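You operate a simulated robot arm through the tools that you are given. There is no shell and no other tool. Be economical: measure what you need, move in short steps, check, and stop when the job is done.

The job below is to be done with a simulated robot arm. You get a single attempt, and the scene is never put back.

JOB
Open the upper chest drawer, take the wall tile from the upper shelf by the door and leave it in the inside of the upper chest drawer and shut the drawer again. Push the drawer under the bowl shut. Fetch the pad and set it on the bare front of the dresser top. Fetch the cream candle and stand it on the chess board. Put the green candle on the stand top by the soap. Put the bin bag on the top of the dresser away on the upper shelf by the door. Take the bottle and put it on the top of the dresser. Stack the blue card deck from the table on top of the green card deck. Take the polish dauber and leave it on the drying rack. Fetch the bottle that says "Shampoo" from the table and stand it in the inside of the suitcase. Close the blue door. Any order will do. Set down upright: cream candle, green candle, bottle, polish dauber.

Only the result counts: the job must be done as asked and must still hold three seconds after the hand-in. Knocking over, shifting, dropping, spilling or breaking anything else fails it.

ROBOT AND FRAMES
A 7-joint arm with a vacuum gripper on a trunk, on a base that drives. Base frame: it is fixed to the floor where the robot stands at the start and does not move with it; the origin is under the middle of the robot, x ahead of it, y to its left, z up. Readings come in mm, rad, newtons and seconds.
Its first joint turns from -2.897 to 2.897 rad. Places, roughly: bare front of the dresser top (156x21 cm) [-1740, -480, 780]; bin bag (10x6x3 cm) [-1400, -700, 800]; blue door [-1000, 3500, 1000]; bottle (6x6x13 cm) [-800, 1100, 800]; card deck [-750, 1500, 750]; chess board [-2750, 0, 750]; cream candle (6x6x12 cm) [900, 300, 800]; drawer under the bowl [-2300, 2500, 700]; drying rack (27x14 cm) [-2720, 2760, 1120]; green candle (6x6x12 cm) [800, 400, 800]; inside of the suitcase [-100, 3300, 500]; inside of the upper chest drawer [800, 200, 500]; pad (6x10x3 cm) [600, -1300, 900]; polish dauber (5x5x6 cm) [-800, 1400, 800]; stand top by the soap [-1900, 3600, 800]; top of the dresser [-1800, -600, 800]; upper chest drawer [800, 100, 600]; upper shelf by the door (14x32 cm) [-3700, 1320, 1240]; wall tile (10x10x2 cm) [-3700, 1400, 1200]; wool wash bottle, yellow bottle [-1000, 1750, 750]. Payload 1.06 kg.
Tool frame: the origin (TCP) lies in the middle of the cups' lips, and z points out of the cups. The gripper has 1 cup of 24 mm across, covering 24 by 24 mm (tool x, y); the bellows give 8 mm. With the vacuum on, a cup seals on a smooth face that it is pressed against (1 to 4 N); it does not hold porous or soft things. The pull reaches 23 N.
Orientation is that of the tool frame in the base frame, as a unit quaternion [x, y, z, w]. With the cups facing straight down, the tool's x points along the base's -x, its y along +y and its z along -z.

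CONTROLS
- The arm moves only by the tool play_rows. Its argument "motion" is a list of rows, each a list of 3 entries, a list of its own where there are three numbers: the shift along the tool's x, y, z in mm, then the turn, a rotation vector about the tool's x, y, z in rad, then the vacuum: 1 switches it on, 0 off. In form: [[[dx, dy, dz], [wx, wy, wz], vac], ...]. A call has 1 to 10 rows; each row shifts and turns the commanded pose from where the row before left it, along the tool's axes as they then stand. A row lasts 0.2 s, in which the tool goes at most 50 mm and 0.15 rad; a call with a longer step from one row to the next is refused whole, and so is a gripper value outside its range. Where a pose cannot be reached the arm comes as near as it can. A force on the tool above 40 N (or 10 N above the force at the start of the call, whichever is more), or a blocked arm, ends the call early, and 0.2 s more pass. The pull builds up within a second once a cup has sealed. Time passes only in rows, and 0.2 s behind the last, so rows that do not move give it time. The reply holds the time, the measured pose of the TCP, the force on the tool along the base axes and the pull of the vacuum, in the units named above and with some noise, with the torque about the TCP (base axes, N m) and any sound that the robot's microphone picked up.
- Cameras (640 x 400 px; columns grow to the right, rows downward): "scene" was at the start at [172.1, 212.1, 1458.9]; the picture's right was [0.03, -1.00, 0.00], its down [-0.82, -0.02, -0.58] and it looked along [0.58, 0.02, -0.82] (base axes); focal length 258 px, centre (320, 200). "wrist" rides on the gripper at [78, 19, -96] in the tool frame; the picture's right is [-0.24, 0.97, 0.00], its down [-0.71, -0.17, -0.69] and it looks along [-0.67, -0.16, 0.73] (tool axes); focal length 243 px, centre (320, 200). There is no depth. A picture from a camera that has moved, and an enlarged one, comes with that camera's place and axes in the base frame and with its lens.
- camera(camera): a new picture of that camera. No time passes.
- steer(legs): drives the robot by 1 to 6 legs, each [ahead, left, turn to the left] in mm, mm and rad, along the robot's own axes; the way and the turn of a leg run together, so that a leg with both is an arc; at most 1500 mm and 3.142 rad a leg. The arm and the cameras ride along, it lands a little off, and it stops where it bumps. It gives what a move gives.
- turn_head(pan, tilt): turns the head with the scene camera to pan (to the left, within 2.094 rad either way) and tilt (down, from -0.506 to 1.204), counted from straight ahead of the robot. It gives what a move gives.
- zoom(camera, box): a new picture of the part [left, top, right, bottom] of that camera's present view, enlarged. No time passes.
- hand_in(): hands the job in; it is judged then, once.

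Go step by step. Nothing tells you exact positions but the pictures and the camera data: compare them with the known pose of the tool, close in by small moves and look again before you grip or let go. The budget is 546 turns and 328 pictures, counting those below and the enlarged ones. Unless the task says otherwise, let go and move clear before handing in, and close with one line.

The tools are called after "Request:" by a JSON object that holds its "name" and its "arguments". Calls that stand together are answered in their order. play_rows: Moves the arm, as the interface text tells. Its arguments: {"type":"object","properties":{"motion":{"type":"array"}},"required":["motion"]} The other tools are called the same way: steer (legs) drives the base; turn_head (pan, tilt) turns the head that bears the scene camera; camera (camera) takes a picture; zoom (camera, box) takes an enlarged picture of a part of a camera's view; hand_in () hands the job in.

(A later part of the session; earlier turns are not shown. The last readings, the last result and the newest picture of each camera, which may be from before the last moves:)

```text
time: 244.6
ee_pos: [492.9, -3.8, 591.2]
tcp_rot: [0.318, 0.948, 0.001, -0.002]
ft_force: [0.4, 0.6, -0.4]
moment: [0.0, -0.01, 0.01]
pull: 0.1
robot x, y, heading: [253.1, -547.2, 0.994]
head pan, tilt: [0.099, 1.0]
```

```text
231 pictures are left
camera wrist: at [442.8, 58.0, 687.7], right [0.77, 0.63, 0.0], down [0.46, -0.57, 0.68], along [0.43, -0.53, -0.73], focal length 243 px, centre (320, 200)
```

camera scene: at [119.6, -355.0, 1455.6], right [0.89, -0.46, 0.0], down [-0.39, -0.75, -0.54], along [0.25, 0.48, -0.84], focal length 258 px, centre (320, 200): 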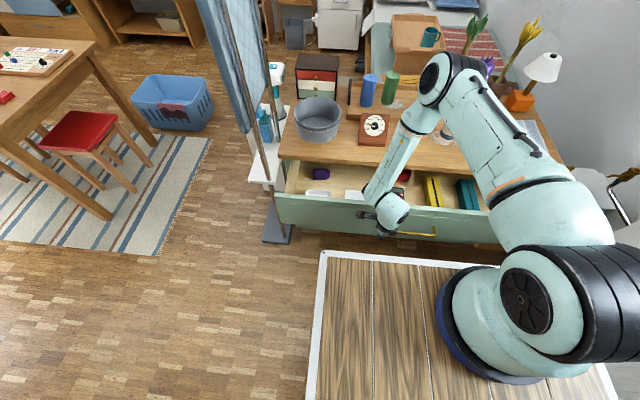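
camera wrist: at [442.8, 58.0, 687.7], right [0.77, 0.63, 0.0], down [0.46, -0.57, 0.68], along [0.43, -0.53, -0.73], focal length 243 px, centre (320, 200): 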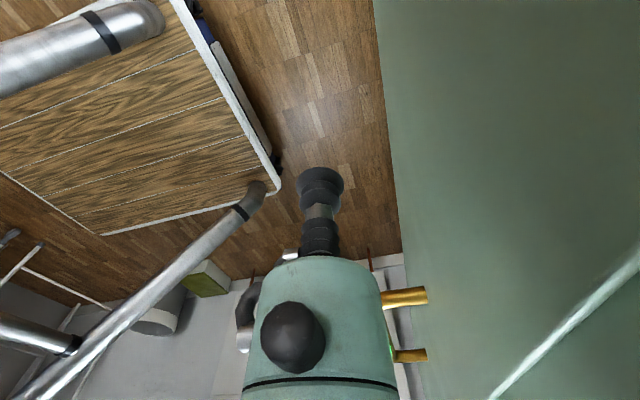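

Request:
{"name": "steer", "arguments": {"legs": [[80, 0, 0]]}}

Request:
{"name": "camera", "arguments": {"camera": "scene"}}

```text
time: 245.7
ee_pos: [538.3, 63.2, 592.2]
tcp_rot: [0.318, 0.948, 0.002, -0.001]
ft_force: [-0.4, -0.4, 0.5]
moment: [-0.01, -0.02, -0.03]
pull: 0.0
robot x, y, heading: [297.3, -485.1, 0.985]
head pan, tilt: [0.099, 1.0]
```

```text
230 pictures are left
camera scene: at [208.1, -220.2, 1455.6], right [0.89, -0.46, 0.0], down [-0.39, -0.75, -0.54], along [0.25, 0.48, -0.84], focal length 258 px, centre (320, 200)
```

scene: 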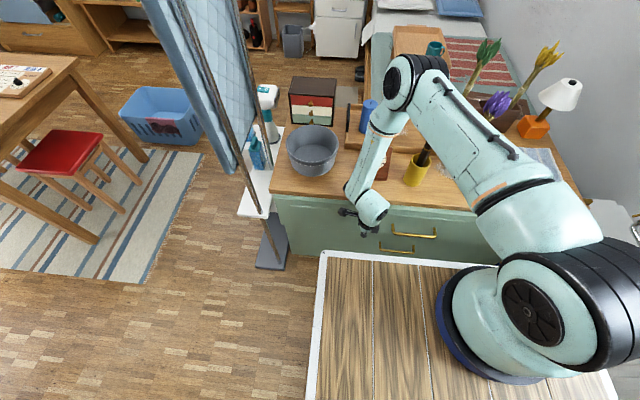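

Request:
{"name": "camera", "arguments": {"camera": "wrist"}}

Request:
{"name": "zoom", "arguments": {"camera": "scene", "box": [250, 170, 490, 270]}}

```text
229 pictures are left
camera wrist: at [487.0, 125.8, 687.7], right [0.77, 0.63, 0.0], down [0.46, -0.57, 0.68], along [0.43, -0.53, -0.73], focal length 243 px, centre (320, 200)
```

wrist: 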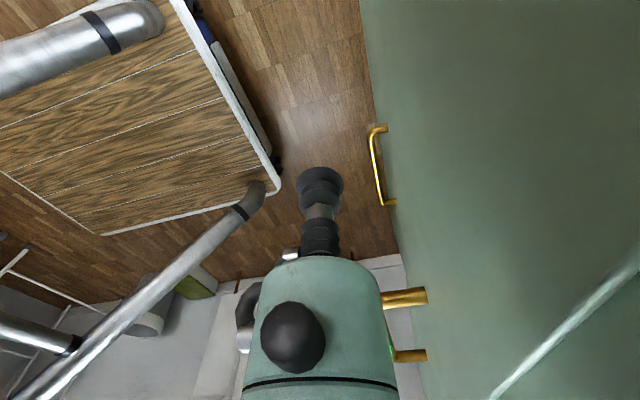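

```text
2.67 times, centred on (370, 220) of scene
camera zoom: at [208.1, -220.2, 1455.6], right [0.89, -0.46, 0.0], down [-0.39, -0.75, -0.54], along [0.25, 0.48, -0.84], focal length 688 px, centre (187, 147)
```

zoom: 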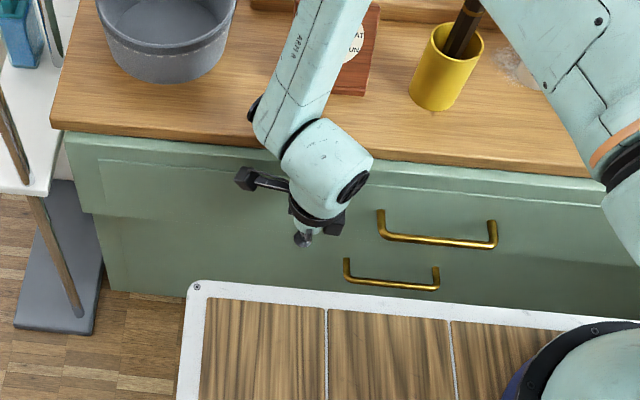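

Almost shut, but the hand body would meet the tabletop edge. I back off and tilt the tool forward so its tip leads.

Request:
{"name": "steer", "arguments": {"legs": [[-170, 0, 0]]}}

Request:
{"name": "play_rows", "arguments": {"motion": [[[0, 0, 0], [-0.15, 0, 0], 0], [[0, 0, 0], [-0.15, 0, 0], 0], [[0, 0, 0], [-0.15, 0, 0], 0], [[0, 0, 0], [-0.15, 0, 0], 0], [[0, 0, 0], [-0.15, 0, 0], 0], [[0, 0, 0], [-0.15, 0, 0], 0], [[0, 0, 0], [0, 0, 0], 0]]}}

Request:
{"name": "camera", "arguments": {"camera": "scene"}}

```text
time: 247.1
ee_pos: [443.3, -79.8, 592.4]
tcp_rot: [0.318, 0.948, 0.001, -0.002]
ft_force: [-0.6, 0.0, 0.8]
moment: [0.02, 0.03, -0.01]
pull: 0.1
robot x, y, heading: [203.3, -621.8, 0.992]
head pan, tilt: [0.099, 1.0]
```

```text
time: 248.7
ee_pos: [443.4, -78.6, 592.4]
tcp_rot: [0.286, 0.853, 0.414, 0.137]
ft_force: [0.8, -0.4, 0.0]
moment: [-0.02, -0.01, 0.0]
pull: 0.0
robot x, y, heading: [200.8, -623.8, 0.987]
head pan, tilt: [0.099, 1.0]
```

```text
227 pictures are left
camera scene: at [114.4, -363.0, 1455.6], right [0.89, -0.46, 0.0], down [-0.39, -0.75, -0.54], along [0.25, 0.48, -0.84], focal length 258 px, centre (320, 200)
```

scene: 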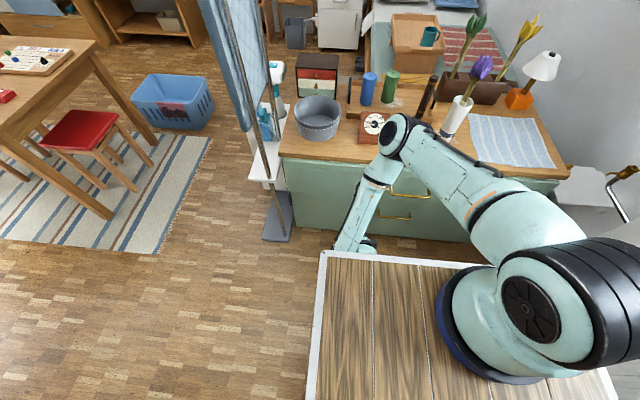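

Request:
{"name": "steer", "arguments": {"legs": [[190, 0, 0]]}}

Request:
{"name": "camera", "arguments": {"camera": "wrist"}}

Request:
{"name": "camera", "arguments": {"camera": "scene"}}

```text
time: 250.3
ee_pos: [549.0, 80.5, 592.7]
tcp_rot: [0.286, 0.853, 0.413, 0.137]
ft_force: [0.3, 1.0, -0.6]
moment: [-0.01, 0.0, 0.01]
pull: 0.0
robot x, y, heading: [309.6, -464.3, 0.989]
head pan, tilt: [0.099, 1.0]
```

```text
226 pictures are left
camera wrist: at [448.5, 76.1, 666.3], right [0.55, 0.34, 0.76], down [0.18, -0.94, 0.29], along [0.81, -0.03, -0.58], focal length 243 px, centre (320, 200)
```

wrist: 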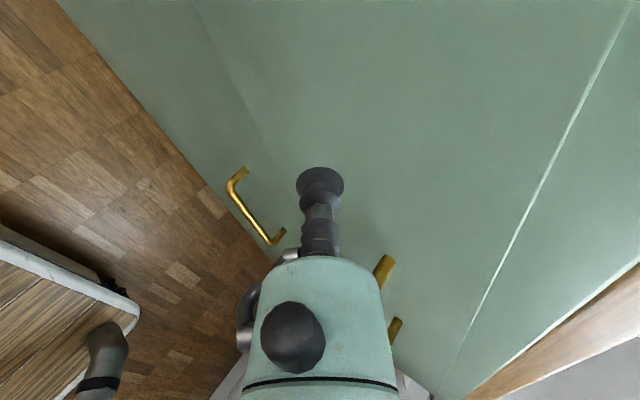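

```text
225 pictures are left
camera scene: at [218.9, -204.1, 1455.6], right [0.89, -0.46, 0.0], down [-0.39, -0.75, -0.54], along [0.25, 0.48, -0.84], focal length 258 px, centre (320, 200)
```

scene: 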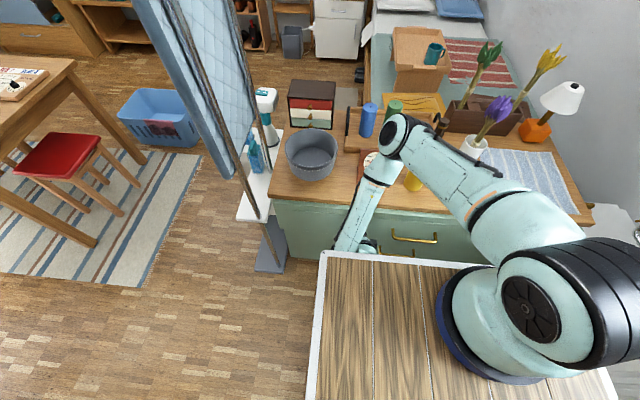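

Request:
{"name": "steer", "arguments": {"legs": [[45, 0, 0]]}}

Request:
{"name": "camera", "arguments": {"camera": "wrist"}}

```text
time: 251.2
ee_pos: [573.9, 117.0, 592.3]
tcp_rot: [0.287, 0.853, 0.413, 0.137]
ft_force: [-0.1, 0.7, -0.9]
moment: [0.01, 0.01, -0.01]
pull: 0.1
robot x, y, heading: [336.4, -425.7, 0.99]
head pan, tilt: [0.099, 1.0]
```

```text
224 pictures are left
camera wrist: at [473.6, 114.0, 666.3], right [0.55, 0.34, 0.76], down [0.18, -0.94, 0.29], along [0.81, -0.03, -0.58], focal length 243 px, centre (320, 200)
```

wrist: 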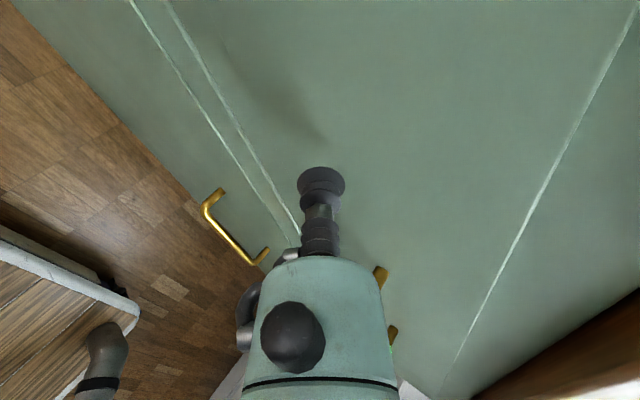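

Request:
{"name": "play_rows", "arguments": {"motion": [[[0, 5, 6.3], [0, 0, 0], 0], [[0, 5, 6.3], [0, 0, 0], 0], [[0, 3, 4], [0, 0, 0], 0], [[0, 0, 0], [0, 0, 0], 0]]}}

```text
time: 252.2
ee_pos: [584.8, 132.3, 591.5]
tcp_rot: [0.286, 0.854, 0.413, 0.137]
ft_force: [-18.0, -19.5, 4.9]
moment: [0.17, -0.25, 0.03]
pull: 0.0
robot x, y, heading: [331.6, -429.7, 0.99]
head pan, tilt: [0.099, 1.0]
```

Strong resistance at the original face position: it should be shut. Back off and check.

Request:
{"name": "steer", "arguments": {"legs": [[-250, 0, 0]]}}

Request:
{"name": "play_rows", "arguments": {"motion": [[[0, 0, 0], [0.15, 0, 0], 0], [[0, 0, 0], [0.15, 0, 0], 0], [[0, 0, 0], [0.15, 0, 0], 0], [[0, 0, 0], [0.15, 0, 0], 0], [[0, 0, 0], [0.15, 0, 0], 0], [[0, 0, 0], [0.15, 0, 0], 0], [[0, 0, -45], [0, 0, 0], 0], [[0, 0, -45], [0, 0, 0], 0], [[0, 0, -45], [0, 0, 0], 0], [[0, 0, -45], [0, 0, 0], 0]]}}

Request:
{"name": "play_rows", "arguments": {"motion": [[[0, 0, -48], [0, 0, 0], 0], [[0, 0, -48], [0, 0, 0], 0], [[0, 0, -48], [0, 0, 0], 0], [[0, 0, -48], [0, 0, 0], 0], [[0, 0, -48], [0, 0, 0], 0], [[0, 0, -48], [0, 0, 0], 0], [[0, 0, -48], [0, 0, 0], 0], [[0, 0, 0], [0, 0, 0], 0]]}}

Request:
{"name": "camera", "arguments": {"camera": "scene"}}

```text
time: 254.0
ee_pos: [447.9, -74.3, 592.3]
tcp_rot: [0.287, 0.853, 0.413, 0.138]
ft_force: [-0.1, 0.3, 0.1]
moment: [0.0, -0.01, 0.0]
pull: 0.1
robot x, y, heading: [199.1, -635.7, 0.985]
head pan, tilt: [0.099, 1.0]
```

```text
time: 256.2
ee_pos: [450.4, -75.4, 771.4]
tcp_rot: [0.318, 0.948, 0.001, -0.001]
ft_force: [-0.3, 0.3, 0.5]
moment: [-0.02, -0.01, 0.01]
pull: 0.0
robot x, y, heading: [197.0, -638.3, 0.994]
head pan, tilt: [0.099, 1.0]
```

```text
time: 258.0
ee_pos: [448.3, -77.3, 1108.3]
tcp_rot: [0.318, 0.948, 0.001, -0.001]
ft_force: [-0.4, 0.5, 0.0]
moment: [0.03, 0.04, -0.01]
pull: 0.0
robot x, y, heading: [196.0, -635.2, 0.986]
head pan, tilt: [0.099, 1.0]
```

```text
223 pictures are left
camera scene: at [106.2, -375.3, 1455.6], right [0.89, -0.46, 0.0], down [-0.39, -0.75, -0.54], along [0.25, 0.48, -0.84], focal length 258 px, centre (320, 200)
```

scene: 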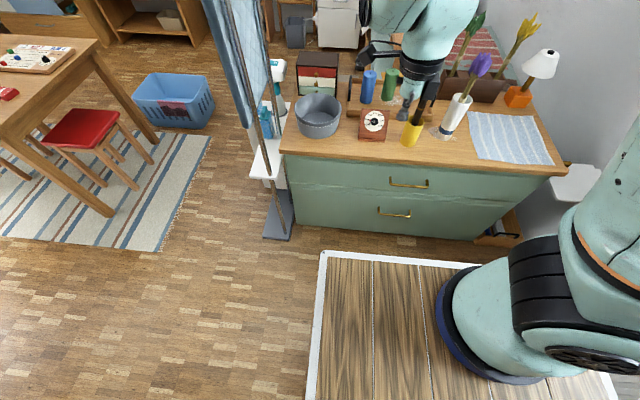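

Drawer is shut. Next the green candle at about (822, 362, 872): drive closer.

Request:
{"name": "steer", "arguments": {"legs": [[390, 0, 0]]}}

Request:
{"name": "camera", "arguments": {"camera": "wrist"}}

Request:
{"name": "camera", "arguments": {"camera": "scene"}}

```text
time: 260.4
ee_pos: [663.0, 251.3, 1108.3]
tcp_rot: [0.317, 0.948, 0.002, -0.002]
ft_force: [-0.4, 0.0, -0.5]
moment: [0.0, -0.04, -0.03]
pull: 0.1
robot x, y, heading: [411.7, -312.0, 0.995]
head pan, tilt: [0.099, 1.0]
```

```text
222 pictures are left
camera wrist: at [612.7, 312.0, 1204.1], right [0.77, 0.63, 0.0], down [0.46, -0.57, 0.68], along [0.43, -0.53, -0.73], focal length 243 px, centre (320, 200)
```

wrist: 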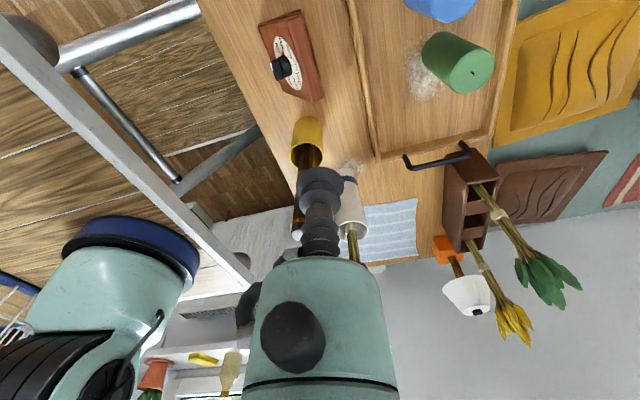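

```text
221 pictures are left
camera scene: at [320.5, -48.0, 1455.6], right [0.89, -0.46, 0.0], down [-0.39, -0.75, -0.54], along [0.25, 0.48, -0.84], focal length 258 px, centre (320, 200)
```

scene: 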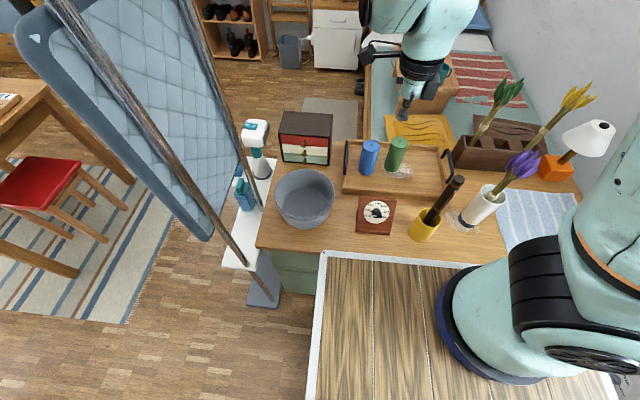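

Request:
{"name": "play_rows", "arguments": {"motion": [[[-14, 43, 0], [0, 0, 0], 0], [[-14, 43, 0], [0, 0, 0], 0], [[-14, 43, 0], [0, 0, 0], 0], [[-14, 43, 0], [0, 0, 0], 0], [[0, 0, 45], [0, 0, 0], 0], [[0, 0, 45], [0, 0, 0], 0], [[0, 0, 45], [0, 0, 0], 0], [[0, 0, 35], [0, 0, 0], 0], [[0, 0, 0], [0, 0, 0], 0]]}}

Request:
{"name": "camera", "arguments": {"camera": "wrist"}}

Request:
{"name": "zoom", "arguments": {"camera": "scene", "box": [300, 80, 500, 205]}}

```text
time: 262.4
ee_pos: [810.3, 354.3, 938.9]
tcp_rot: [0.318, 0.948, 0.002, -0.001]
ft_force: [0.5, -0.5, 1.1]
moment: [0.0, 0.0, 0.01]
pull: 0.0
robot x, y, heading: [408.3, -308.8, 0.991]
head pan, tilt: [0.099, 1.0]
```

```text
220 pictures are left
camera wrist: at [760.2, 415.3, 1033.6], right [0.77, 0.63, 0.0], down [0.46, -0.57, 0.68], along [0.43, -0.53, -0.73], focal length 243 px, centre (320, 200)
```

wrist: 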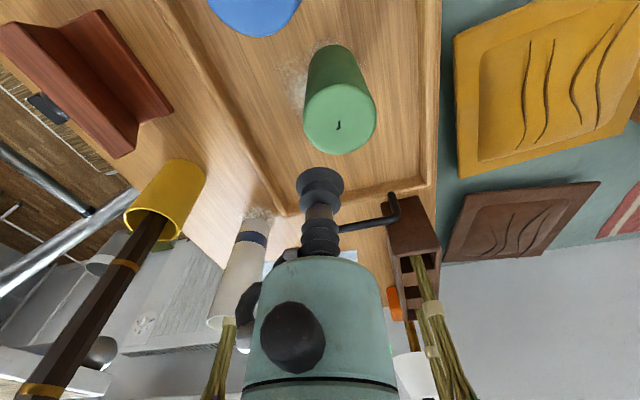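

```text
3.20 times, centred on (400, 142) of scene
camera zoom: at [320.5, -48.1, 1455.6], right [0.89, -0.46, 0.0], down [-0.39, -0.75, -0.54], along [0.25, 0.48, -0.84], focal length 825 px, centre (64, 384)
```

zoom: 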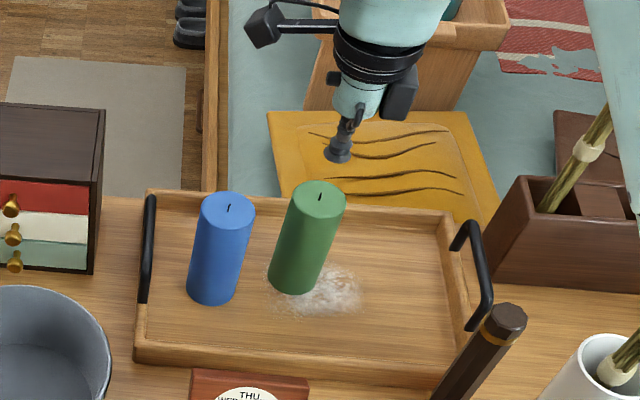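

Request:
{"name": "play_rows", "arguments": {"motion": [[[0, 4, 30], [0, 0, 0], 1], [[0, 0, 25], [0, 0, 0], 1], [[0, 0, 8], [0, 0, 0], 1], [[0, 0, 4], [0, 0, 0], 1], [[0, 0, 3], [0, 0, 0], 1], [[0, 0, 0], [0, 0, 0], 1], [[0, 0, 0], [0, 0, 0], 1]]}}

```text
time: 264.0
ee_pos: [812.8, 357.4, 868.8]
tcp_rot: [0.318, 0.948, 0.001, -0.001]
ft_force: [-3.4, -2.4, 8.2]
moment: [0.01, 0.04, 0.03]
pull: 22.8
robot x, y, heading: [411.3, -309.9, 0.992]
head pan, tilt: [0.099, 1.0]
```

Green candle sealed. Lift, retract, back away and turn toward the far side.

Request:
{"name": "play_rows", "arguments": {"motion": [[[0, 0, -20], [0, 0, 0], 1], [[0, 0, -40], [0, 0, 0], 1], [[0, 0, -48], [0, 0, 0], 1], [[0, 0, -48], [0, 0, 0], 1], [[0, 0, -48], [0, 0, 0], 1], [[0, 0, -48], [0, 0, 0], 1], [[0, 0, -48], [0, 0, 0], 1], [[0, -40, 0], [0, 0, 0], 1], [[0, -40, 0], [0, 0, 0], 1], [[0, -40, 0], [0, 0, 0], 1]]}}

Request:
{"name": "steer", "arguments": {"legs": [[-420, 0, 0], [0, 0, 1.57], [1400, 0, 0]]}}

Request:
{"name": "turn_head", "arguments": {"pan": -0.6, "tilt": 0.5}}

Request:
{"name": "camera", "arguments": {"camera": "scene"}}

```text
time: 266.2
ee_pos: [742.4, 261.0, 1167.5]
tcp_rot: [0.316, 0.949, 0.001, 0.0]
ft_force: [-0.2, -0.1, -3.2]
moment: [-0.06, 0.01, 0.02]
pull: 23.1
robot x, y, heading: [409.4, -309.1, 0.988]
head pan, tilt: [0.099, 1.0]
```

```text
time: 279.3
ee_pos: [-1563.6, 455.3, 1169.2]
tcp_rot: [-0.44, 0.898, 0.0, -0.002]
ft_force: [0.3, -0.4, -3.0]
moment: [-0.05, -0.04, -0.01]
pull: 23.2
robot x, y, heading: [-998.4, 114.9, 2.548]
head pan, tilt: [0.099, 1.0]
```

```text
time: 280.4
ee_pos: [-1563.9, 456.4, 1168.2]
tcp_rot: [-0.441, 0.898, 0.0, -0.002]
ft_force: [-0.8, -0.2, -2.8]
moment: [-0.02, -0.02, -0.06]
pull: 23.1
robot x, y, heading: [-998.3, 116.1, 2.547]
head pan, tilt: [-0.6, 0.499]
```

```text
218 pictures are left
camera scene: at [-1233.0, 83.3, 1496.6], right [0.93, 0.37, 0.0], down [0.18, -0.45, -0.88], along [-0.33, 0.82, -0.48], focal length 258 px, centre (320, 200)
```

scene: 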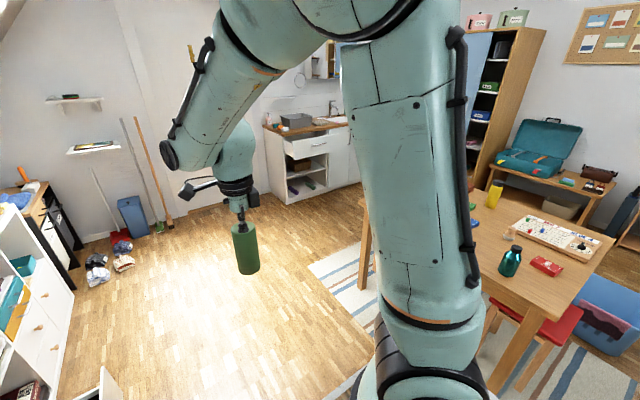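

Request:
{"name": "steer", "arguments": {"legs": [[850, 0, 0.01], [850, 0, 0]]}}

Request:
{"name": "turn_head", "arguments": {"pan": -0.9, "tilt": 0.5}}

Request:
{"name": "camera", "arguments": {"camera": "scene"}}

Request:
{"name": "turn_head", "arguments": {"pan": -1.9, "tilt": 0.6}}

Request:
{"name": "camera", "arguments": {"camera": "scene"}}

```text
time: 289.0
ee_pos: [-2998.0, 1381.4, 1167.9]
tcp_rot: [-0.448, 0.894, 0.0, -0.002]
ft_force: [-0.5, 0.2, -2.5]
moment: [-0.05, 0.0, 0.02]
pull: 23.4
robot x, y, heading: [-2428.3, 1052.4, 2.573]
head pan, tilt: [-0.6, 0.499]
```

```text
time: 289.8
ee_pos: [-2998.2, 1381.2, 1168.2]
tcp_rot: [-0.449, 0.894, 0.001, -0.001]
ft_force: [-0.4, -0.3, -2.7]
moment: [-0.05, 0.0, -0.05]
pull: 22.9
robot x, y, heading: [-2429.4, 1050.6, 2.564]
head pan, tilt: [-0.901, 0.499]
```

```text
217 pictures are left
camera scene: at [-2633.2, 1022.3, 1496.7], right [1.0, 0.1, 0.0], down [0.05, -0.48, -0.88], along [-0.09, 0.87, -0.48], focal length 258 px, centre (320, 200)
```

scene: 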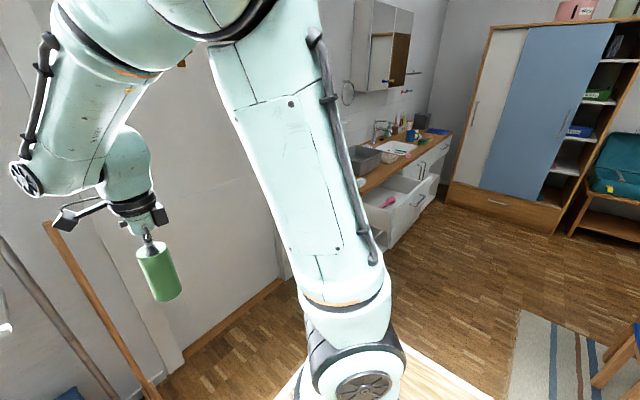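

```text
time: 291.1
ee_pos: [-2997.3, 1382.3, 1168.4]
tcp_rot: [-0.449, 0.894, 0.0, -0.001]
ft_force: [0.1, 0.4, -2.4]
moment: [-0.02, -0.02, -0.01]
pull: 23.0
robot x, y, heading: [-2426.8, 1056.4, 2.569]
head pan, tilt: [-1.901, 0.6]
```

```text
216 pictures are left
camera scene: at [-2555.0, 986.5, 1487.6], right [0.62, -0.79, 0.0], down [-0.44, -0.35, -0.83], along [0.65, 0.51, -0.56], focal length 258 px, centre (320, 200)
```

scene: 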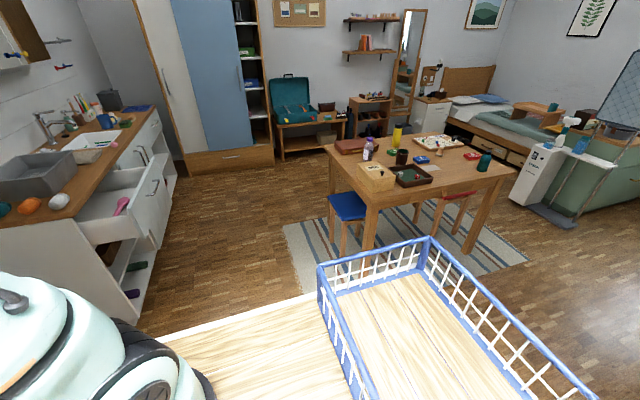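

I see the open drawer under the grey bowl, and the washstand counter. I'll strafe right along the counter, keeping clear of the stool.

Request:
{"name": "steer", "arguments": {"legs": [[70, 0, 0], [0, -1000, 0]]}}

Request:
{"name": "turn_head", "arguments": {"pan": -0.5, "tilt": 0.6}}

Request:
{"name": "camera", "arguments": {"camera": "scene"}}

Request:
{"name": "turn_head", "arguments": {"pan": -1.4, "tilt": 0.6}}

Request:
{"name": "camera", "arguments": {"camera": "scene"}}

```text
time: 296.9
ee_pos: [-2511.6, 2263.1, 1167.6]
tcp_rot: [-0.45, 0.893, 0.001, -0.002]
ft_force: [0.1, -1.0, -2.9]
moment: [-0.04, -0.03, -0.02]
pull: 22.7
robot x, y, heading: [-1937.3, 1936.2, 2.569]
head pan, tilt: [-1.901, 0.6]
```

```text
time: 298.4
ee_pos: [-2511.5, 2262.1, 1168.0]
tcp_rot: [-0.45, 0.893, 0.0, -0.002]
ft_force: [-0.5, -0.1, -3.1]
moment: [-0.03, -0.05, -0.02]
pull: 23.2
robot x, y, heading: [-1941.8, 1936.9, 2.563]
head pan, tilt: [-0.499, 0.6]
```

```text
215 pictures are left
camera scene: at [-2180.4, 1890.5, 1487.6], right [0.88, 0.48, 0.0], down [0.27, -0.5, -0.83], along [-0.39, 0.72, -0.56], focal length 258 px, centre (320, 200)
```

scene: 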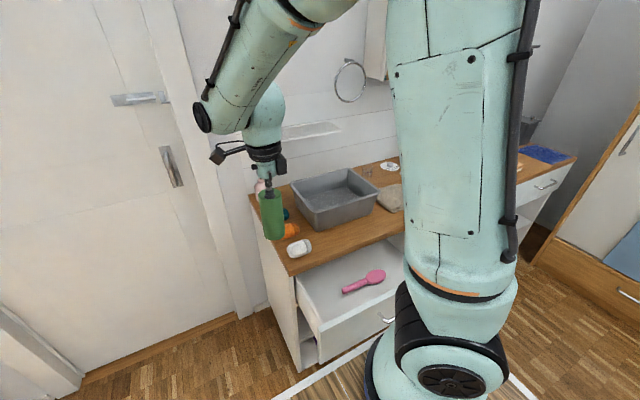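

```text
time: 299.6
ee_pos: [-2511.0, 2264.4, 1168.9]
tcp_rot: [-0.449, 0.894, 0.0, -0.003]
ft_force: [0.3, -0.3, -2.5]
moment: [-0.01, -0.01, -0.02]
pull: 22.7
robot x, y, heading: [-1941.1, 1934.1, 2.572]
head pan, tilt: [-1.4, 0.6]
```

```text
214 pictures are left
camera scene: at [-2103.7, 1894.3, 1487.6], right [0.92, -0.39, 0.0], down [-0.22, -0.52, -0.83], along [0.32, 0.76, -0.56], focal length 258 px, centre (320, 200)
```

scene: 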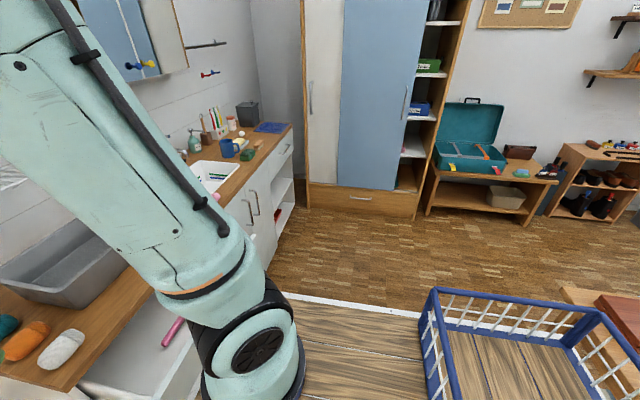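

Request:
{"name": "zoom", "arguments": {"camera": "scene", "box": [170, 80, 330, 200]}}

```text
3.33 times, centred on (250, 140) of scene
camera zoom: at [-2103.7, 1894.3, 1487.6], right [0.92, -0.39, 0.0], down [-0.22, -0.52, -0.83], along [0.32, 0.76, -0.56], focal length 860 px, centre (553, 400)
```

zoom: 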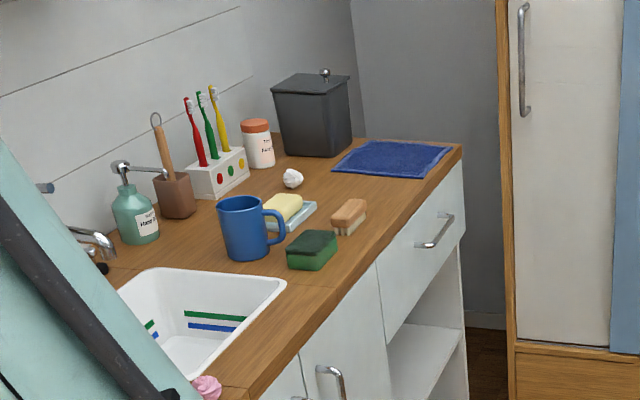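

Soap dish sits at the right end of the counter, with free space beside it. Strafe further right.

Request:
{"name": "steer", "arguments": {"legs": [[30, -1100, 0]]}}

Request:
{"name": "turn_head", "arguments": {"pan": -0.1, "tilt": 0.6}}

Request:
{"name": "camera", "arguments": {"camera": "scene"}}

Request:
{"name": "camera", "arguments": {"camera": "wrist"}}

```text
time: 305.2
ee_pos: [-1938.7, 3200.2, 1168.1]
tcp_rot: [-0.446, 0.895, 0.0, -0.002]
ft_force: [-0.6, 0.0, -3.3]
moment: [-0.01, -0.04, 0.03]
pull: 23.0
robot x, y, heading: [-1367.4, 2865.7, 2.559]
head pan, tilt: [-1.4, 0.6]
```

```text
time: 306.7
ee_pos: [-1939.7, 3201.2, 1168.2]
tcp_rot: [-0.446, 0.895, 0.0, -0.001]
ft_force: [0.4, -0.5, -2.8]
moment: [0.0, -0.03, 0.02]
pull: 23.3
robot x, y, heading: [-1368.4, 2864.9, 2.56]
head pan, tilt: [-0.099, 0.6]
```

```text
212 pictures are left
camera scene: at [-1637.7, 2803.5, 1487.6], right [0.63, 0.78, 0.0], down [0.44, -0.35, -0.83], along [-0.64, 0.52, -0.57], focal length 258 px, centre (320, 200)
```

scene: 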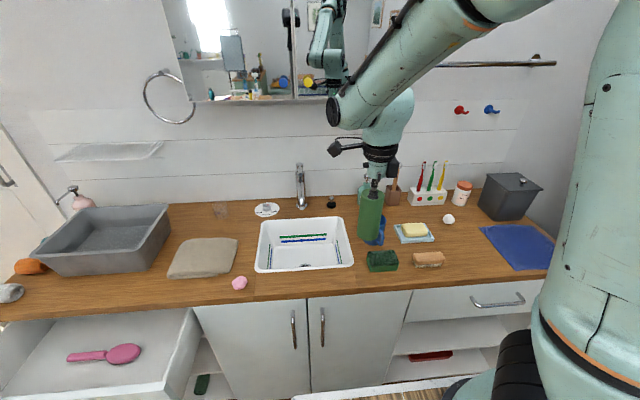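

```text
211 pictures are left
camera wrist: at [-2000.6, 3149.5, 1263.8], right [-0.63, 0.77, 0.0], down [0.56, 0.46, 0.68], along [0.53, 0.43, -0.73], focal length 243 px, centre (320, 200)
```

wrist: 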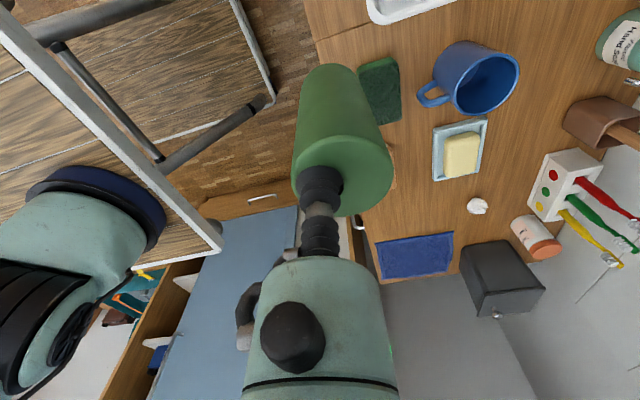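

Drive a little closer, then move the candle above the free spot right of the soap dish.

Request:
{"name": "steer", "arguments": {"legs": [[60, -200, 0]]}}

Request:
{"name": "play_rows", "arguments": {"motion": [[[-45, 0, 0], [0, 0, 0], 1], [[-45, 0, 0], [0, 0, 0], 1], [[-45, 0, 0], [0, 0, 0], 1], [[-45, 20, 0], [0, 0, 0], 1], [[0, 45, 0], [0, 0, 0], 1], [[0, 40, 0], [0, 0, 0], 1], [[0, 0, 0], [0, 0, 0], 1]]}}

Request:
{"name": "camera", "arguments": {"camera": "wrist"}}

Request:
{"name": "camera", "arguments": {"camera": "scene"}}

```text
time: 308.3
ee_pos: [-1878.7, 3401.4, 1168.4]
tcp_rot: [-0.445, 0.896, 0.0, -0.002]
ft_force: [0.4, 0.2, -2.4]
moment: [-0.08, -0.04, 0.0]
pull: 22.6
robot x, y, heading: [-1307.9, 3066.6, 2.558]
head pan, tilt: [-0.099, 0.6]
```

```text
time: 309.9
ee_pos: [-1853.7, 3607.9, 1167.7]
tcp_rot: [-0.445, 0.895, 0.001, -0.002]
ft_force: [0.4, 0.4, -2.1]
moment: [-0.05, -0.02, 0.02]
pull: 22.9
robot x, y, heading: [-1314.1, 3070.1, 2.561]
head pan, tilt: [-0.099, 0.6]
```

```text
210 pictures are left
camera wrist: at [-1915.8, 3558.3, 1263.4], right [-0.63, 0.77, 0.0], down [0.57, 0.46, 0.68], along [0.53, 0.43, -0.73], focal length 243 px, centre (320, 200)
```

wrist: 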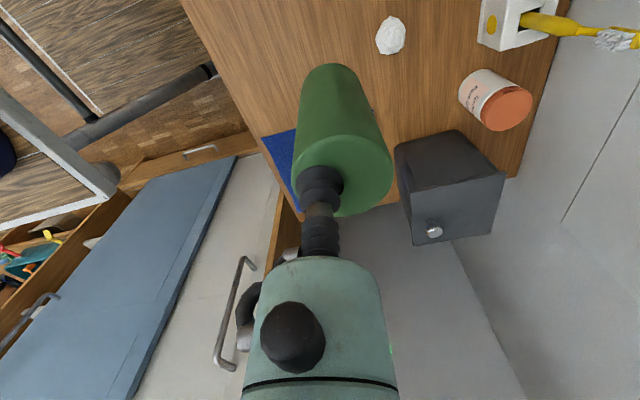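

```text
209 pictures are left
camera scene: at [-1578.6, 3004.2, 1487.6], right [0.63, 0.78, 0.0], down [0.44, -0.36, -0.83], along [-0.64, 0.52, -0.56], focal length 258 px, centre (320, 200)
```

scene: 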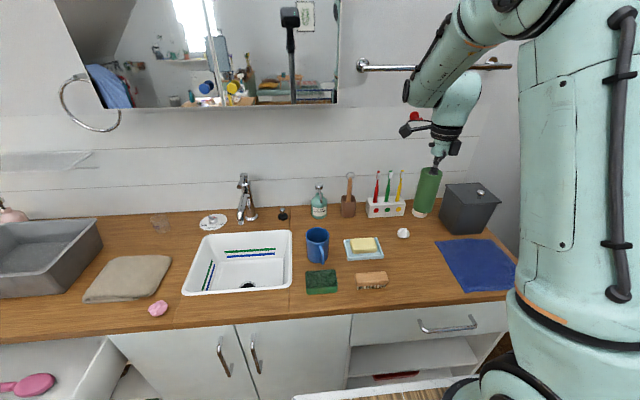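

Request:
{"name": "play_rows", "arguments": {"motion": [[[-25, 20, 0], [0, 0, 0], 1], [[0, 0, 45], [0, 0, 0], 1], [[0, 0, 45], [0, 0, 0], 1], [[0, 0, 45], [0, 0, 0], 1], [[0, 0, 45], [0, 0, 0], 1], [[0, 0, 30], [0, 0, 0], 1], [[0, 0, 0], [0, 0, 0], 1]]}}

Request:
{"name": "camera", "arguments": {"camera": "wrist"}}

Request:
{"name": "zoom", "arguments": {"camera": "scene", "box": [320, 160, 540, 320]}}

```text
time: 311.5
ee_pos: [-1855.4, 3643.1, 961.7]
tcp_rot: [-0.445, 0.895, 0.002, -0.002]
ft_force: [3.6, -6.3, 23.2]
moment: [0.05, 0.09, 0.04]
pull: 22.9
robot x, y, heading: [-1310.3, 3069.4, 2.562]
head pan, tilt: [-0.099, 0.6]
stopped in row 7: the force on the tool passed its limit (the readings are from after the stop); the commanded pose is now the measured one
```

```text
208 pictures are left
camera wrist: at [-1917.1, 3590.1, 1057.5], right [-0.63, 0.77, 0.01], down [0.57, 0.46, 0.68], along [0.52, 0.44, -0.73], focal length 243 px, centre (320, 200)
```

wrist: 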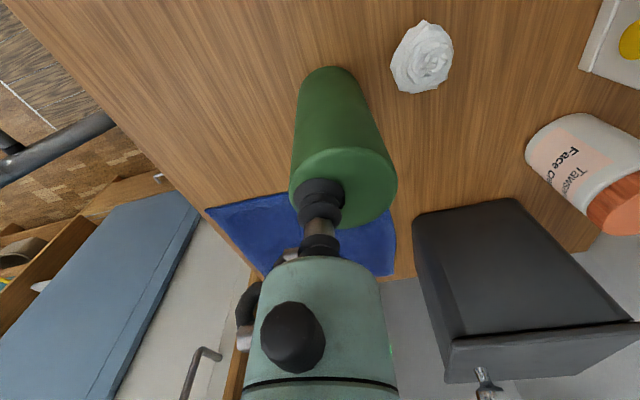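

```text
2.50 times, centred on (430, 240) of scene
camera zoom: at [-1577.8, 3003.2, 1487.7], right [0.63, 0.78, 0.0], down [0.44, -0.36, -0.83], along [-0.64, 0.52, -0.56], focal length 645 px, centre (45, 100)
```

zoom: 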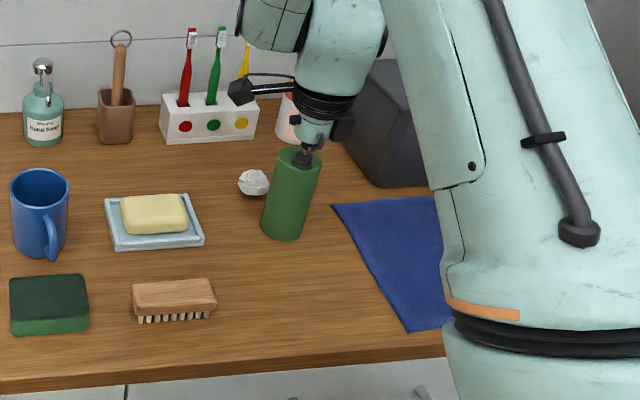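

Counter is higher (~845) than assumed, and the candle is touching it gently enough. I lift slightly, shift 29 mm nearer the soap and set it down softly.

Request:
{"name": "play_rows", "arguments": {"motion": [[[0, 0, -12], [0, 0, 0], 1], [[15, 0, 0], [0, 0, 0], 1], [[14, 0, 0], [0, 0, 0], 1], [[0, 0, 4], [0, 0, 0], 1], [[0, 0, 3], [0, 0, 0], 1], [[0, 0, 0], [0, 0, 0], 1]]}}

```text
time: 312.9
ee_pos: [-1873.1, 3618.3, 965.7]
tcp_rot: [-0.445, 0.895, 0.001, -0.002]
ft_force: [0.7, -0.1, -2.7]
moment: [-0.02, -0.06, 0.02]
pull: 23.4
robot x, y, heading: [-1315.3, 3070.0, 2.563]
head pan, tilt: [-0.099, 0.6]
```

Request:
{"name": "play_rows", "arguments": {"motion": [[[0, 0, 2], [0, 0, 0], 1], [[0, 0, 2], [0, 0, 0], 1], [[0, 0, 0], [0, 0, 0], 1]]}}

```text
time: 313.7
ee_pos: [-1873.4, 3617.8, 962.0]
tcp_rot: [-0.445, 0.895, 0.003, -0.003]
ft_force: [4.6, -5.0, 21.7]
moment: [0.08, 0.06, 0.01]
pull: 23.1
robot x, y, heading: [-1315.7, 3066.5, 2.553]
head pan, tilt: [-0.099, 0.6]
```

Request:
{"name": "play_rows", "arguments": {"motion": [[[0, 0, -2], [0, 0, 0], 1], [[0, 0, 0], [0, 0, 0], 0], [[0, 0, 0], [0, 0, 0], 0], [[0, 0, 0], [0, 0, 0], 0], [[0, 0, 0], [0, 0, 0], 0], [[0, 0, -8], [0, 0, 0], 0], [[0, 0, -30], [0, 0, 0], 0], [[0, 0, -45], [0, 0, 0], 0], [[0, -45, 0], [0, 0, 0], 0], [[0, -45, 0], [0, 0, 0], 0]]}}

Request:
{"name": "camera", "arguments": {"camera": "scene"}}

```text
time: 315.9
ee_pos: [-1799.8, 3563.6, 1046.5]
tcp_rot: [-0.446, 0.895, 0.003, -0.003]
ft_force: [-0.6, 0.7, -0.8]
moment: [0.01, -0.03, -0.02]
pull: 0.0
robot x, y, heading: [-1309.6, 3064.9, 2.56]
head pan, tilt: [-0.099, 0.6]
```

```text
206 pictures are left
camera scene: at [-1579.0, 3004.4, 1487.5], right [0.63, 0.78, 0.0], down [0.44, -0.36, -0.82], along [-0.64, 0.52, -0.57], focal length 258 px, centre (320, 200)
```

scene: 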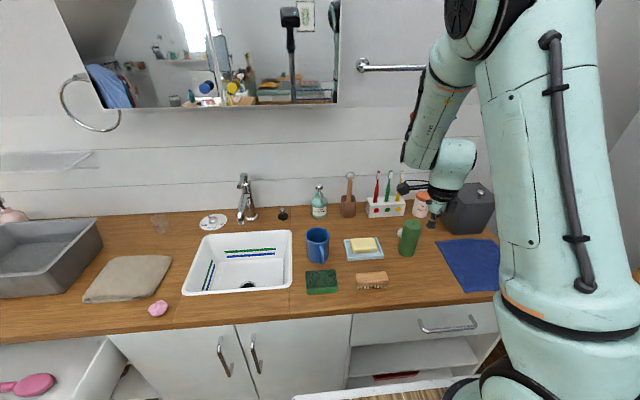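

Candle stands upright by the soap. Next: the drawer under the bowl.

Request:
{"name": "steer", "arguments": {"legs": [[-200, 0, 0], [0, 1050, 0]]}}

Request:
{"name": "turn_head", "arguments": {"pan": 0.0, "tilt": 0.8}}

Request:
{"name": "camera", "arguments": {"camera": "scene"}}

```text
time: 322.6
ee_pos: [-2218.8, 2571.4, 1045.5]
tcp_rot: [-0.444, 0.896, 0.002, -0.001]
ft_force: [-0.3, -0.1, 0.8]
moment: [0.02, 0.02, 0.01]
pull: 0.0
robot x, y, heading: [-1729.0, 2079.5, 2.554]
head pan, tilt: [-0.099, 0.6]
```

```text
time: 323.3
ee_pos: [-2218.2, 2571.8, 1045.8]
tcp_rot: [-0.443, 0.897, 0.001, -0.002]
ft_force: [0.5, 0.2, -0.4]
moment: [0.0, 0.01, 0.05]
pull: 0.1
robot x, y, heading: [-1730.1, 2072.7, 2.553]
head pan, tilt: [0.0, 0.799]
```

```text
205 pictures are left
camera scene: at [-1997.3, 1999.8, 1470.8], right [0.55, 0.83, 0.0], down [0.6, -0.4, -0.7], along [-0.58, 0.39, -0.72], focal length 258 px, centre (320, 200)
```

scene: 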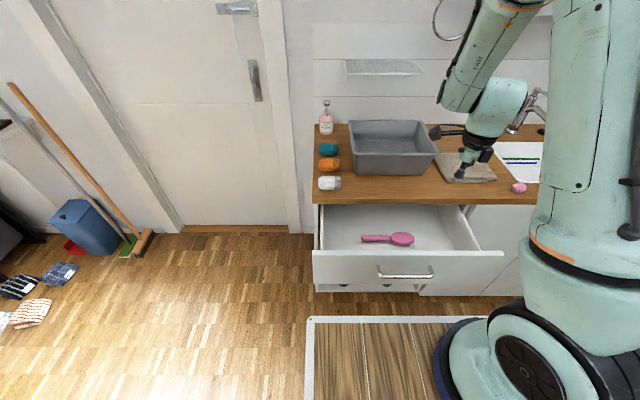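

Handle spans b≈757–947; I'll push left of it. Retract, shift, lower and tilt the tool forward.

Request:
{"name": "play_rows", "arguments": {"motion": [[[0, -45, 0], [0, 0, 0], 0], [[0, -45, 0], [0, 0, 0], 0], [[0, -45, 0], [0, 0, 0], 0], [[45, -20, 0], [0, 0, 0], 0], [[48, 0, 0], [0, 0, 0], 0], [[48, 0, 0], [0, 0, 0], 0], [[48, 0, 0], [0, 0, 0], 0], [[48, 0, 0], [0, 0, 0], 0], [[0, 0, 45], [0, 0, 0], 0], [[0, 0, 45], [0, 0, 0], 0]]}}

Request:
{"name": "play_rows", "arguments": {"motion": [[[0, 0, 45], [0, 0, 0], 0], [[0, 0, 45], [0, 0, 0], 0], [[0, 0, 45], [0, 0, 0], 0], [[0, 0, 45], [0, 0, 0], 0], [[0, 0, 45], [0, 0, 0], 0], [[0, 0, 0], [-0.15, 0, 0], 0], [[0, 0, 0], [-0.15, 0, 0], 0], [[0, 0, 0], [-0.15, 0, 0], 0], [[0, 0, 0], [-0.15, 0, 0], 0], [[0, 0, 0], [-0.15, 0, 0], 0]]}}

Request:
{"name": "camera", "arguments": {"camera": "scene"}}

Request:
{"name": "camera", "arguments": {"camera": "wrist"}}

```text
time: 325.5
ee_pos: [-2240.0, 2289.1, 955.1]
tcp_rot: [-0.443, 0.896, 0.002, -0.003]
ft_force: [0.1, -0.4, 0.1]
moment: [-0.01, 0.01, 0.0]
pull: 0.1
robot x, y, heading: [-1731.9, 2074.2, 2.553]
head pan, tilt: [0.0, 0.799]
```

```text
time: 327.7
ee_pos: [-2241.2, 2289.7, 730.1]
tcp_rot: [-0.41, 0.834, 0.33, -0.165]
ft_force: [0.7, -0.4, 0.4]
moment: [0.01, 0.04, 0.01]
pull: 0.0
robot x, y, heading: [-1731.4, 2074.3, 2.556]
head pan, tilt: [0.0, 0.799]
```

```text
204 pictures are left
camera scene: at [-1997.3, 2000.0, 1470.7], right [0.55, 0.83, 0.0], down [0.6, -0.4, -0.7], along [-0.58, 0.39, -0.72], focal length 258 px, centre (320, 200)
```

scene: 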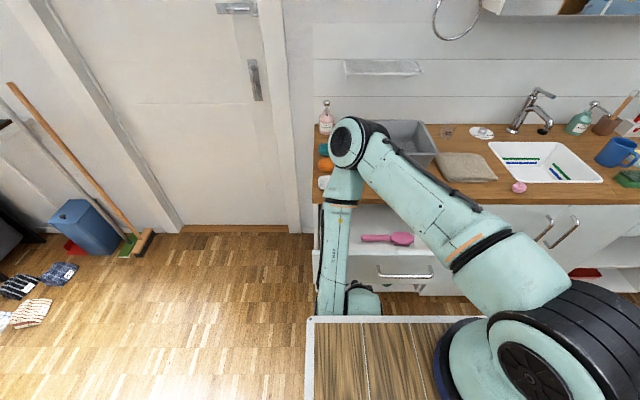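

```text
203 pictures are left
camera wrist: at [-2247.4, 2196.8, 812.6], right [-0.42, 0.62, 0.67], down [0.9, 0.2, 0.38], along [0.1, 0.76, -0.64], focal length 243 px, centre (320, 200)
```

wrist: 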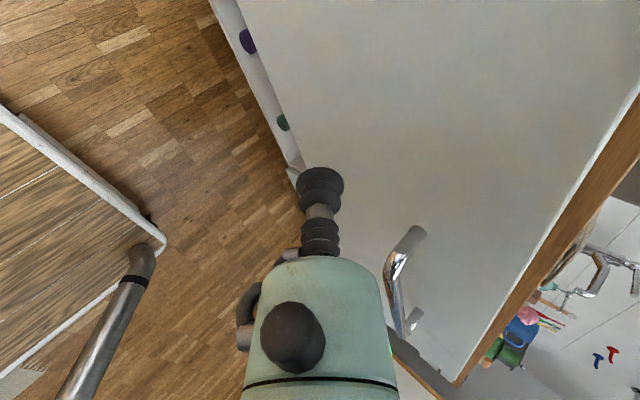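

Request:
{"name": "steer", "arguments": {"legs": [[160, 0, 0]]}}

Request:
{"name": "camera", "arguments": {"camera": "scene"}}

Request:
{"name": "camera", "arguments": {"camera": "wrist"}}

```text
time: 329.1
ee_pos: [-2375.9, 2378.3, 730.7]
tcp_rot: [-0.412, 0.833, 0.33, -0.164]
ft_force: [0.3, 0.1, 0.8]
moment: [-0.02, -0.01, 0.01]
pull: 0.0
robot x, y, heading: [-1866.3, 2164.9, 2.552]
head pan, tilt: [0.0, 0.799]
```

```text
202 pictures are left
camera scene: at [-2131.3, 2088.7, 1470.7], right [0.55, 0.83, 0.0], down [0.6, -0.4, -0.7], along [-0.58, 0.39, -0.72], focal length 258 px, centre (320, 200)
```

scene: 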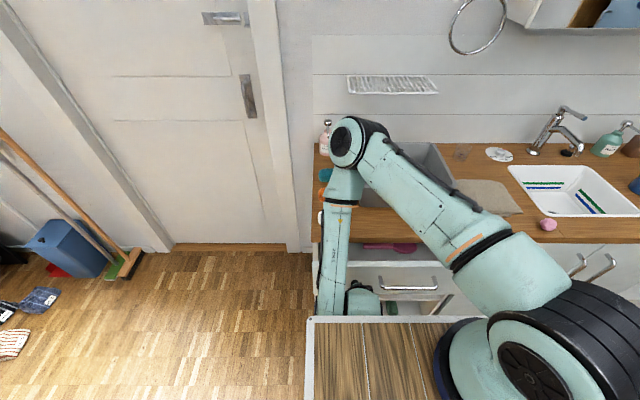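

```text
201 pictures are left
camera wrist: at [-2381.5, 2285.3, 812.5], right [-0.42, 0.62, 0.67], down [0.9, 0.2, 0.38], along [0.1, 0.76, -0.64], focal length 243 px, centre (320, 200)
```

wrist: 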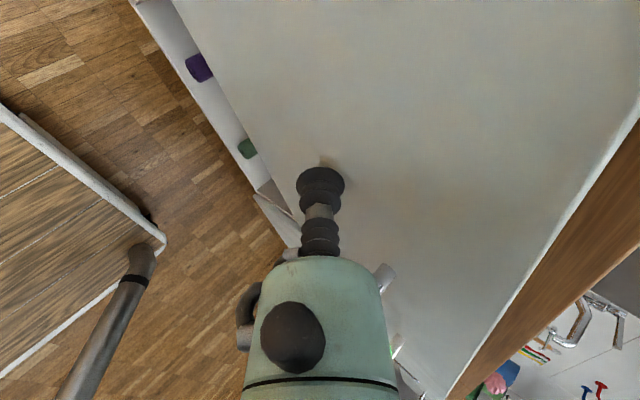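

Request:
{"name": "steer", "arguments": {"legs": [[65, 0, 0]]}}

Request:
{"name": "camera", "arguments": {"camera": "wrist"}}

```text
time: 330.1
ee_pos: [-2430.7, 2415.0, 728.9]
tcp_rot: [-0.411, 0.834, 0.33, -0.165]
ft_force: [0.5, -1.1, 0.6]
moment: [0.0, 0.01, -0.01]
pull: 0.0
robot x, y, heading: [-1918.8, 2201.3, 2.55]
head pan, tilt: [0.0, 0.799]
```

```text
200 pictures are left
camera wrist: at [-2436.1, 2321.3, 812.5], right [-0.42, 0.62, 0.67], down [0.9, 0.2, 0.38], along [0.1, 0.76, -0.64], focal length 243 px, centre (320, 200)
```

wrist: 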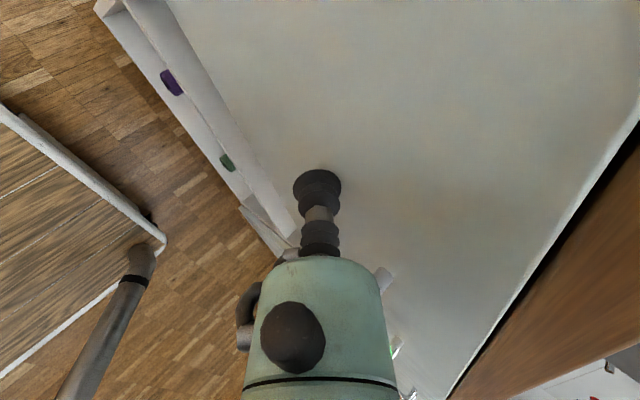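

Request:
{"name": "play_rows", "arguments": {"motion": [[[0, 5.8, 5.4], [0, 0, 0], 0], [[0, 4, 4], [0, 0, 0], 0], [[0, 0, 0], [0, 0, 0], 0]]}}

```text
time: 330.9
ee_pos: [-2440.5, 2423.3, 730.1]
tcp_rot: [-0.411, 0.834, 0.33, -0.165]
ft_force: [0.4, 0.1, 0.8]
moment: [0.02, 0.01, 0.0]
pull: 0.0
robot x, y, heading: [-1918.0, 2198.6, 2.555]
head pan, tilt: [0.0, 0.799]
```

Request:
{"name": "play_rows", "arguments": {"motion": [[[0, 5.8, 5.4], [0, 0, 0], 0], [[0, 4, 4], [0, 0, 0], 0], [[0, 0, 0], [0, 0, 0], 0]]}}

Request:
{"name": "camera", "arguments": {"camera": "wrist"}}

```text
time: 331.7
ee_pos: [-2448.1, 2428.9, 728.4]
tcp_rot: [-0.413, 0.834, 0.326, -0.162]
ft_force: [10.5, -7.7, 5.4]
moment: [0.08, 0.12, -0.01]
pull: 0.1
robot x, y, heading: [-1920.3, 2197.5, 2.55]
head pan, tilt: [0.0, 0.799]
stopped in row 3: the force on the tool passed its limit (the readings are from after the stop); the commanded pose is now the measured one
```

```text
199 pictures are left
camera wrist: at [-2454.4, 2335.3, 811.9], right [-0.43, 0.62, 0.66], down [0.9, 0.21, 0.39], along [0.1, 0.76, -0.65], focal length 243 px, centre (320, 200)
```

wrist: 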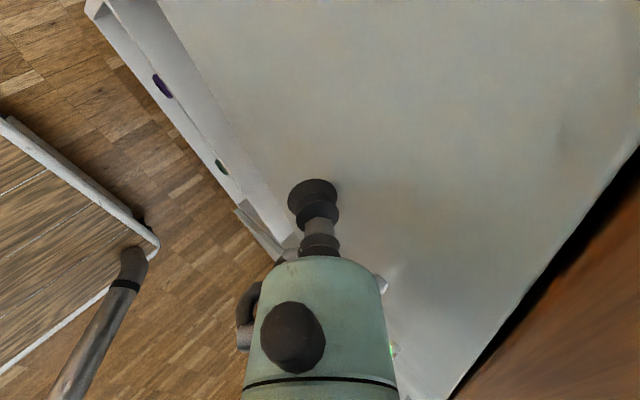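

Met a stop. Back away and check the drawer face against its neighbours.

Request:
{"name": "steer", "arguments": {"legs": [[-180, 0, 0]]}}

Request:
{"name": "camera", "arguments": {"camera": "scene"}}

Request:
{"name": "zoom", "arguments": {"camera": "scene", "box": [290, 180, 530, 330]}}

```text
time: 333.2
ee_pos: [-2300.2, 2330.2, 730.7]
tcp_rot: [-0.414, 0.834, 0.327, -0.163]
ft_force: [0.4, -0.2, -0.1]
moment: [-0.01, 0.01, 0.01]
pull: 0.1
robot x, y, heading: [-1771.8, 2101.1, 2.56]
head pan, tilt: [0.0, 0.799]
```

```text
198 pictures are left
camera scene: at [-2035.6, 2025.0, 1470.7], right [0.55, 0.83, 0.0], down [0.6, -0.4, -0.7], along [-0.58, 0.38, -0.72], focal length 258 px, centre (320, 200)
```

scene: 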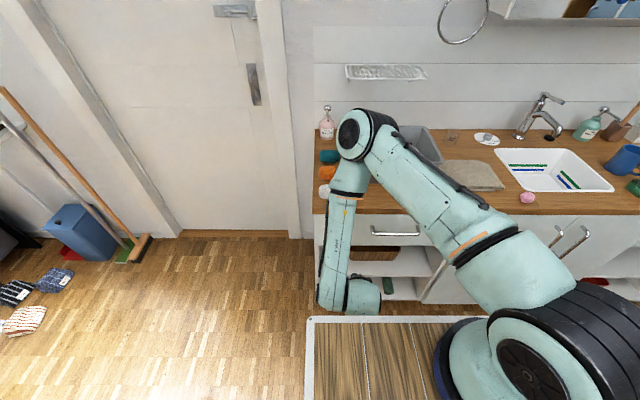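

```text
2.67 times, centred on (410, 255) of scene
camera zoom: at [-2035.6, 2025.0, 1470.7], right [0.55, 0.83, 0.0], down [0.6, -0.4, -0.7], along [-0.58, 0.38, -0.72], focal length 688 px, centre (80, 53)
```

zoom: 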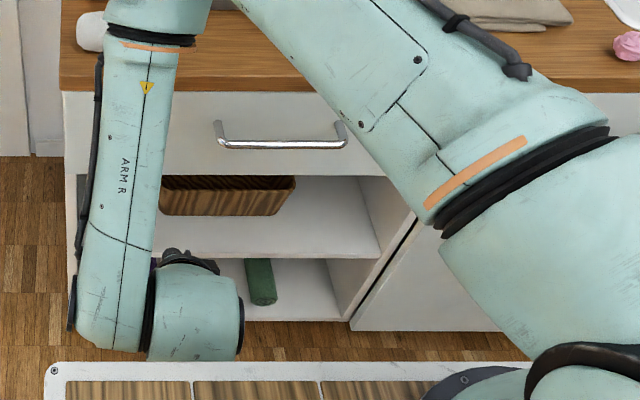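

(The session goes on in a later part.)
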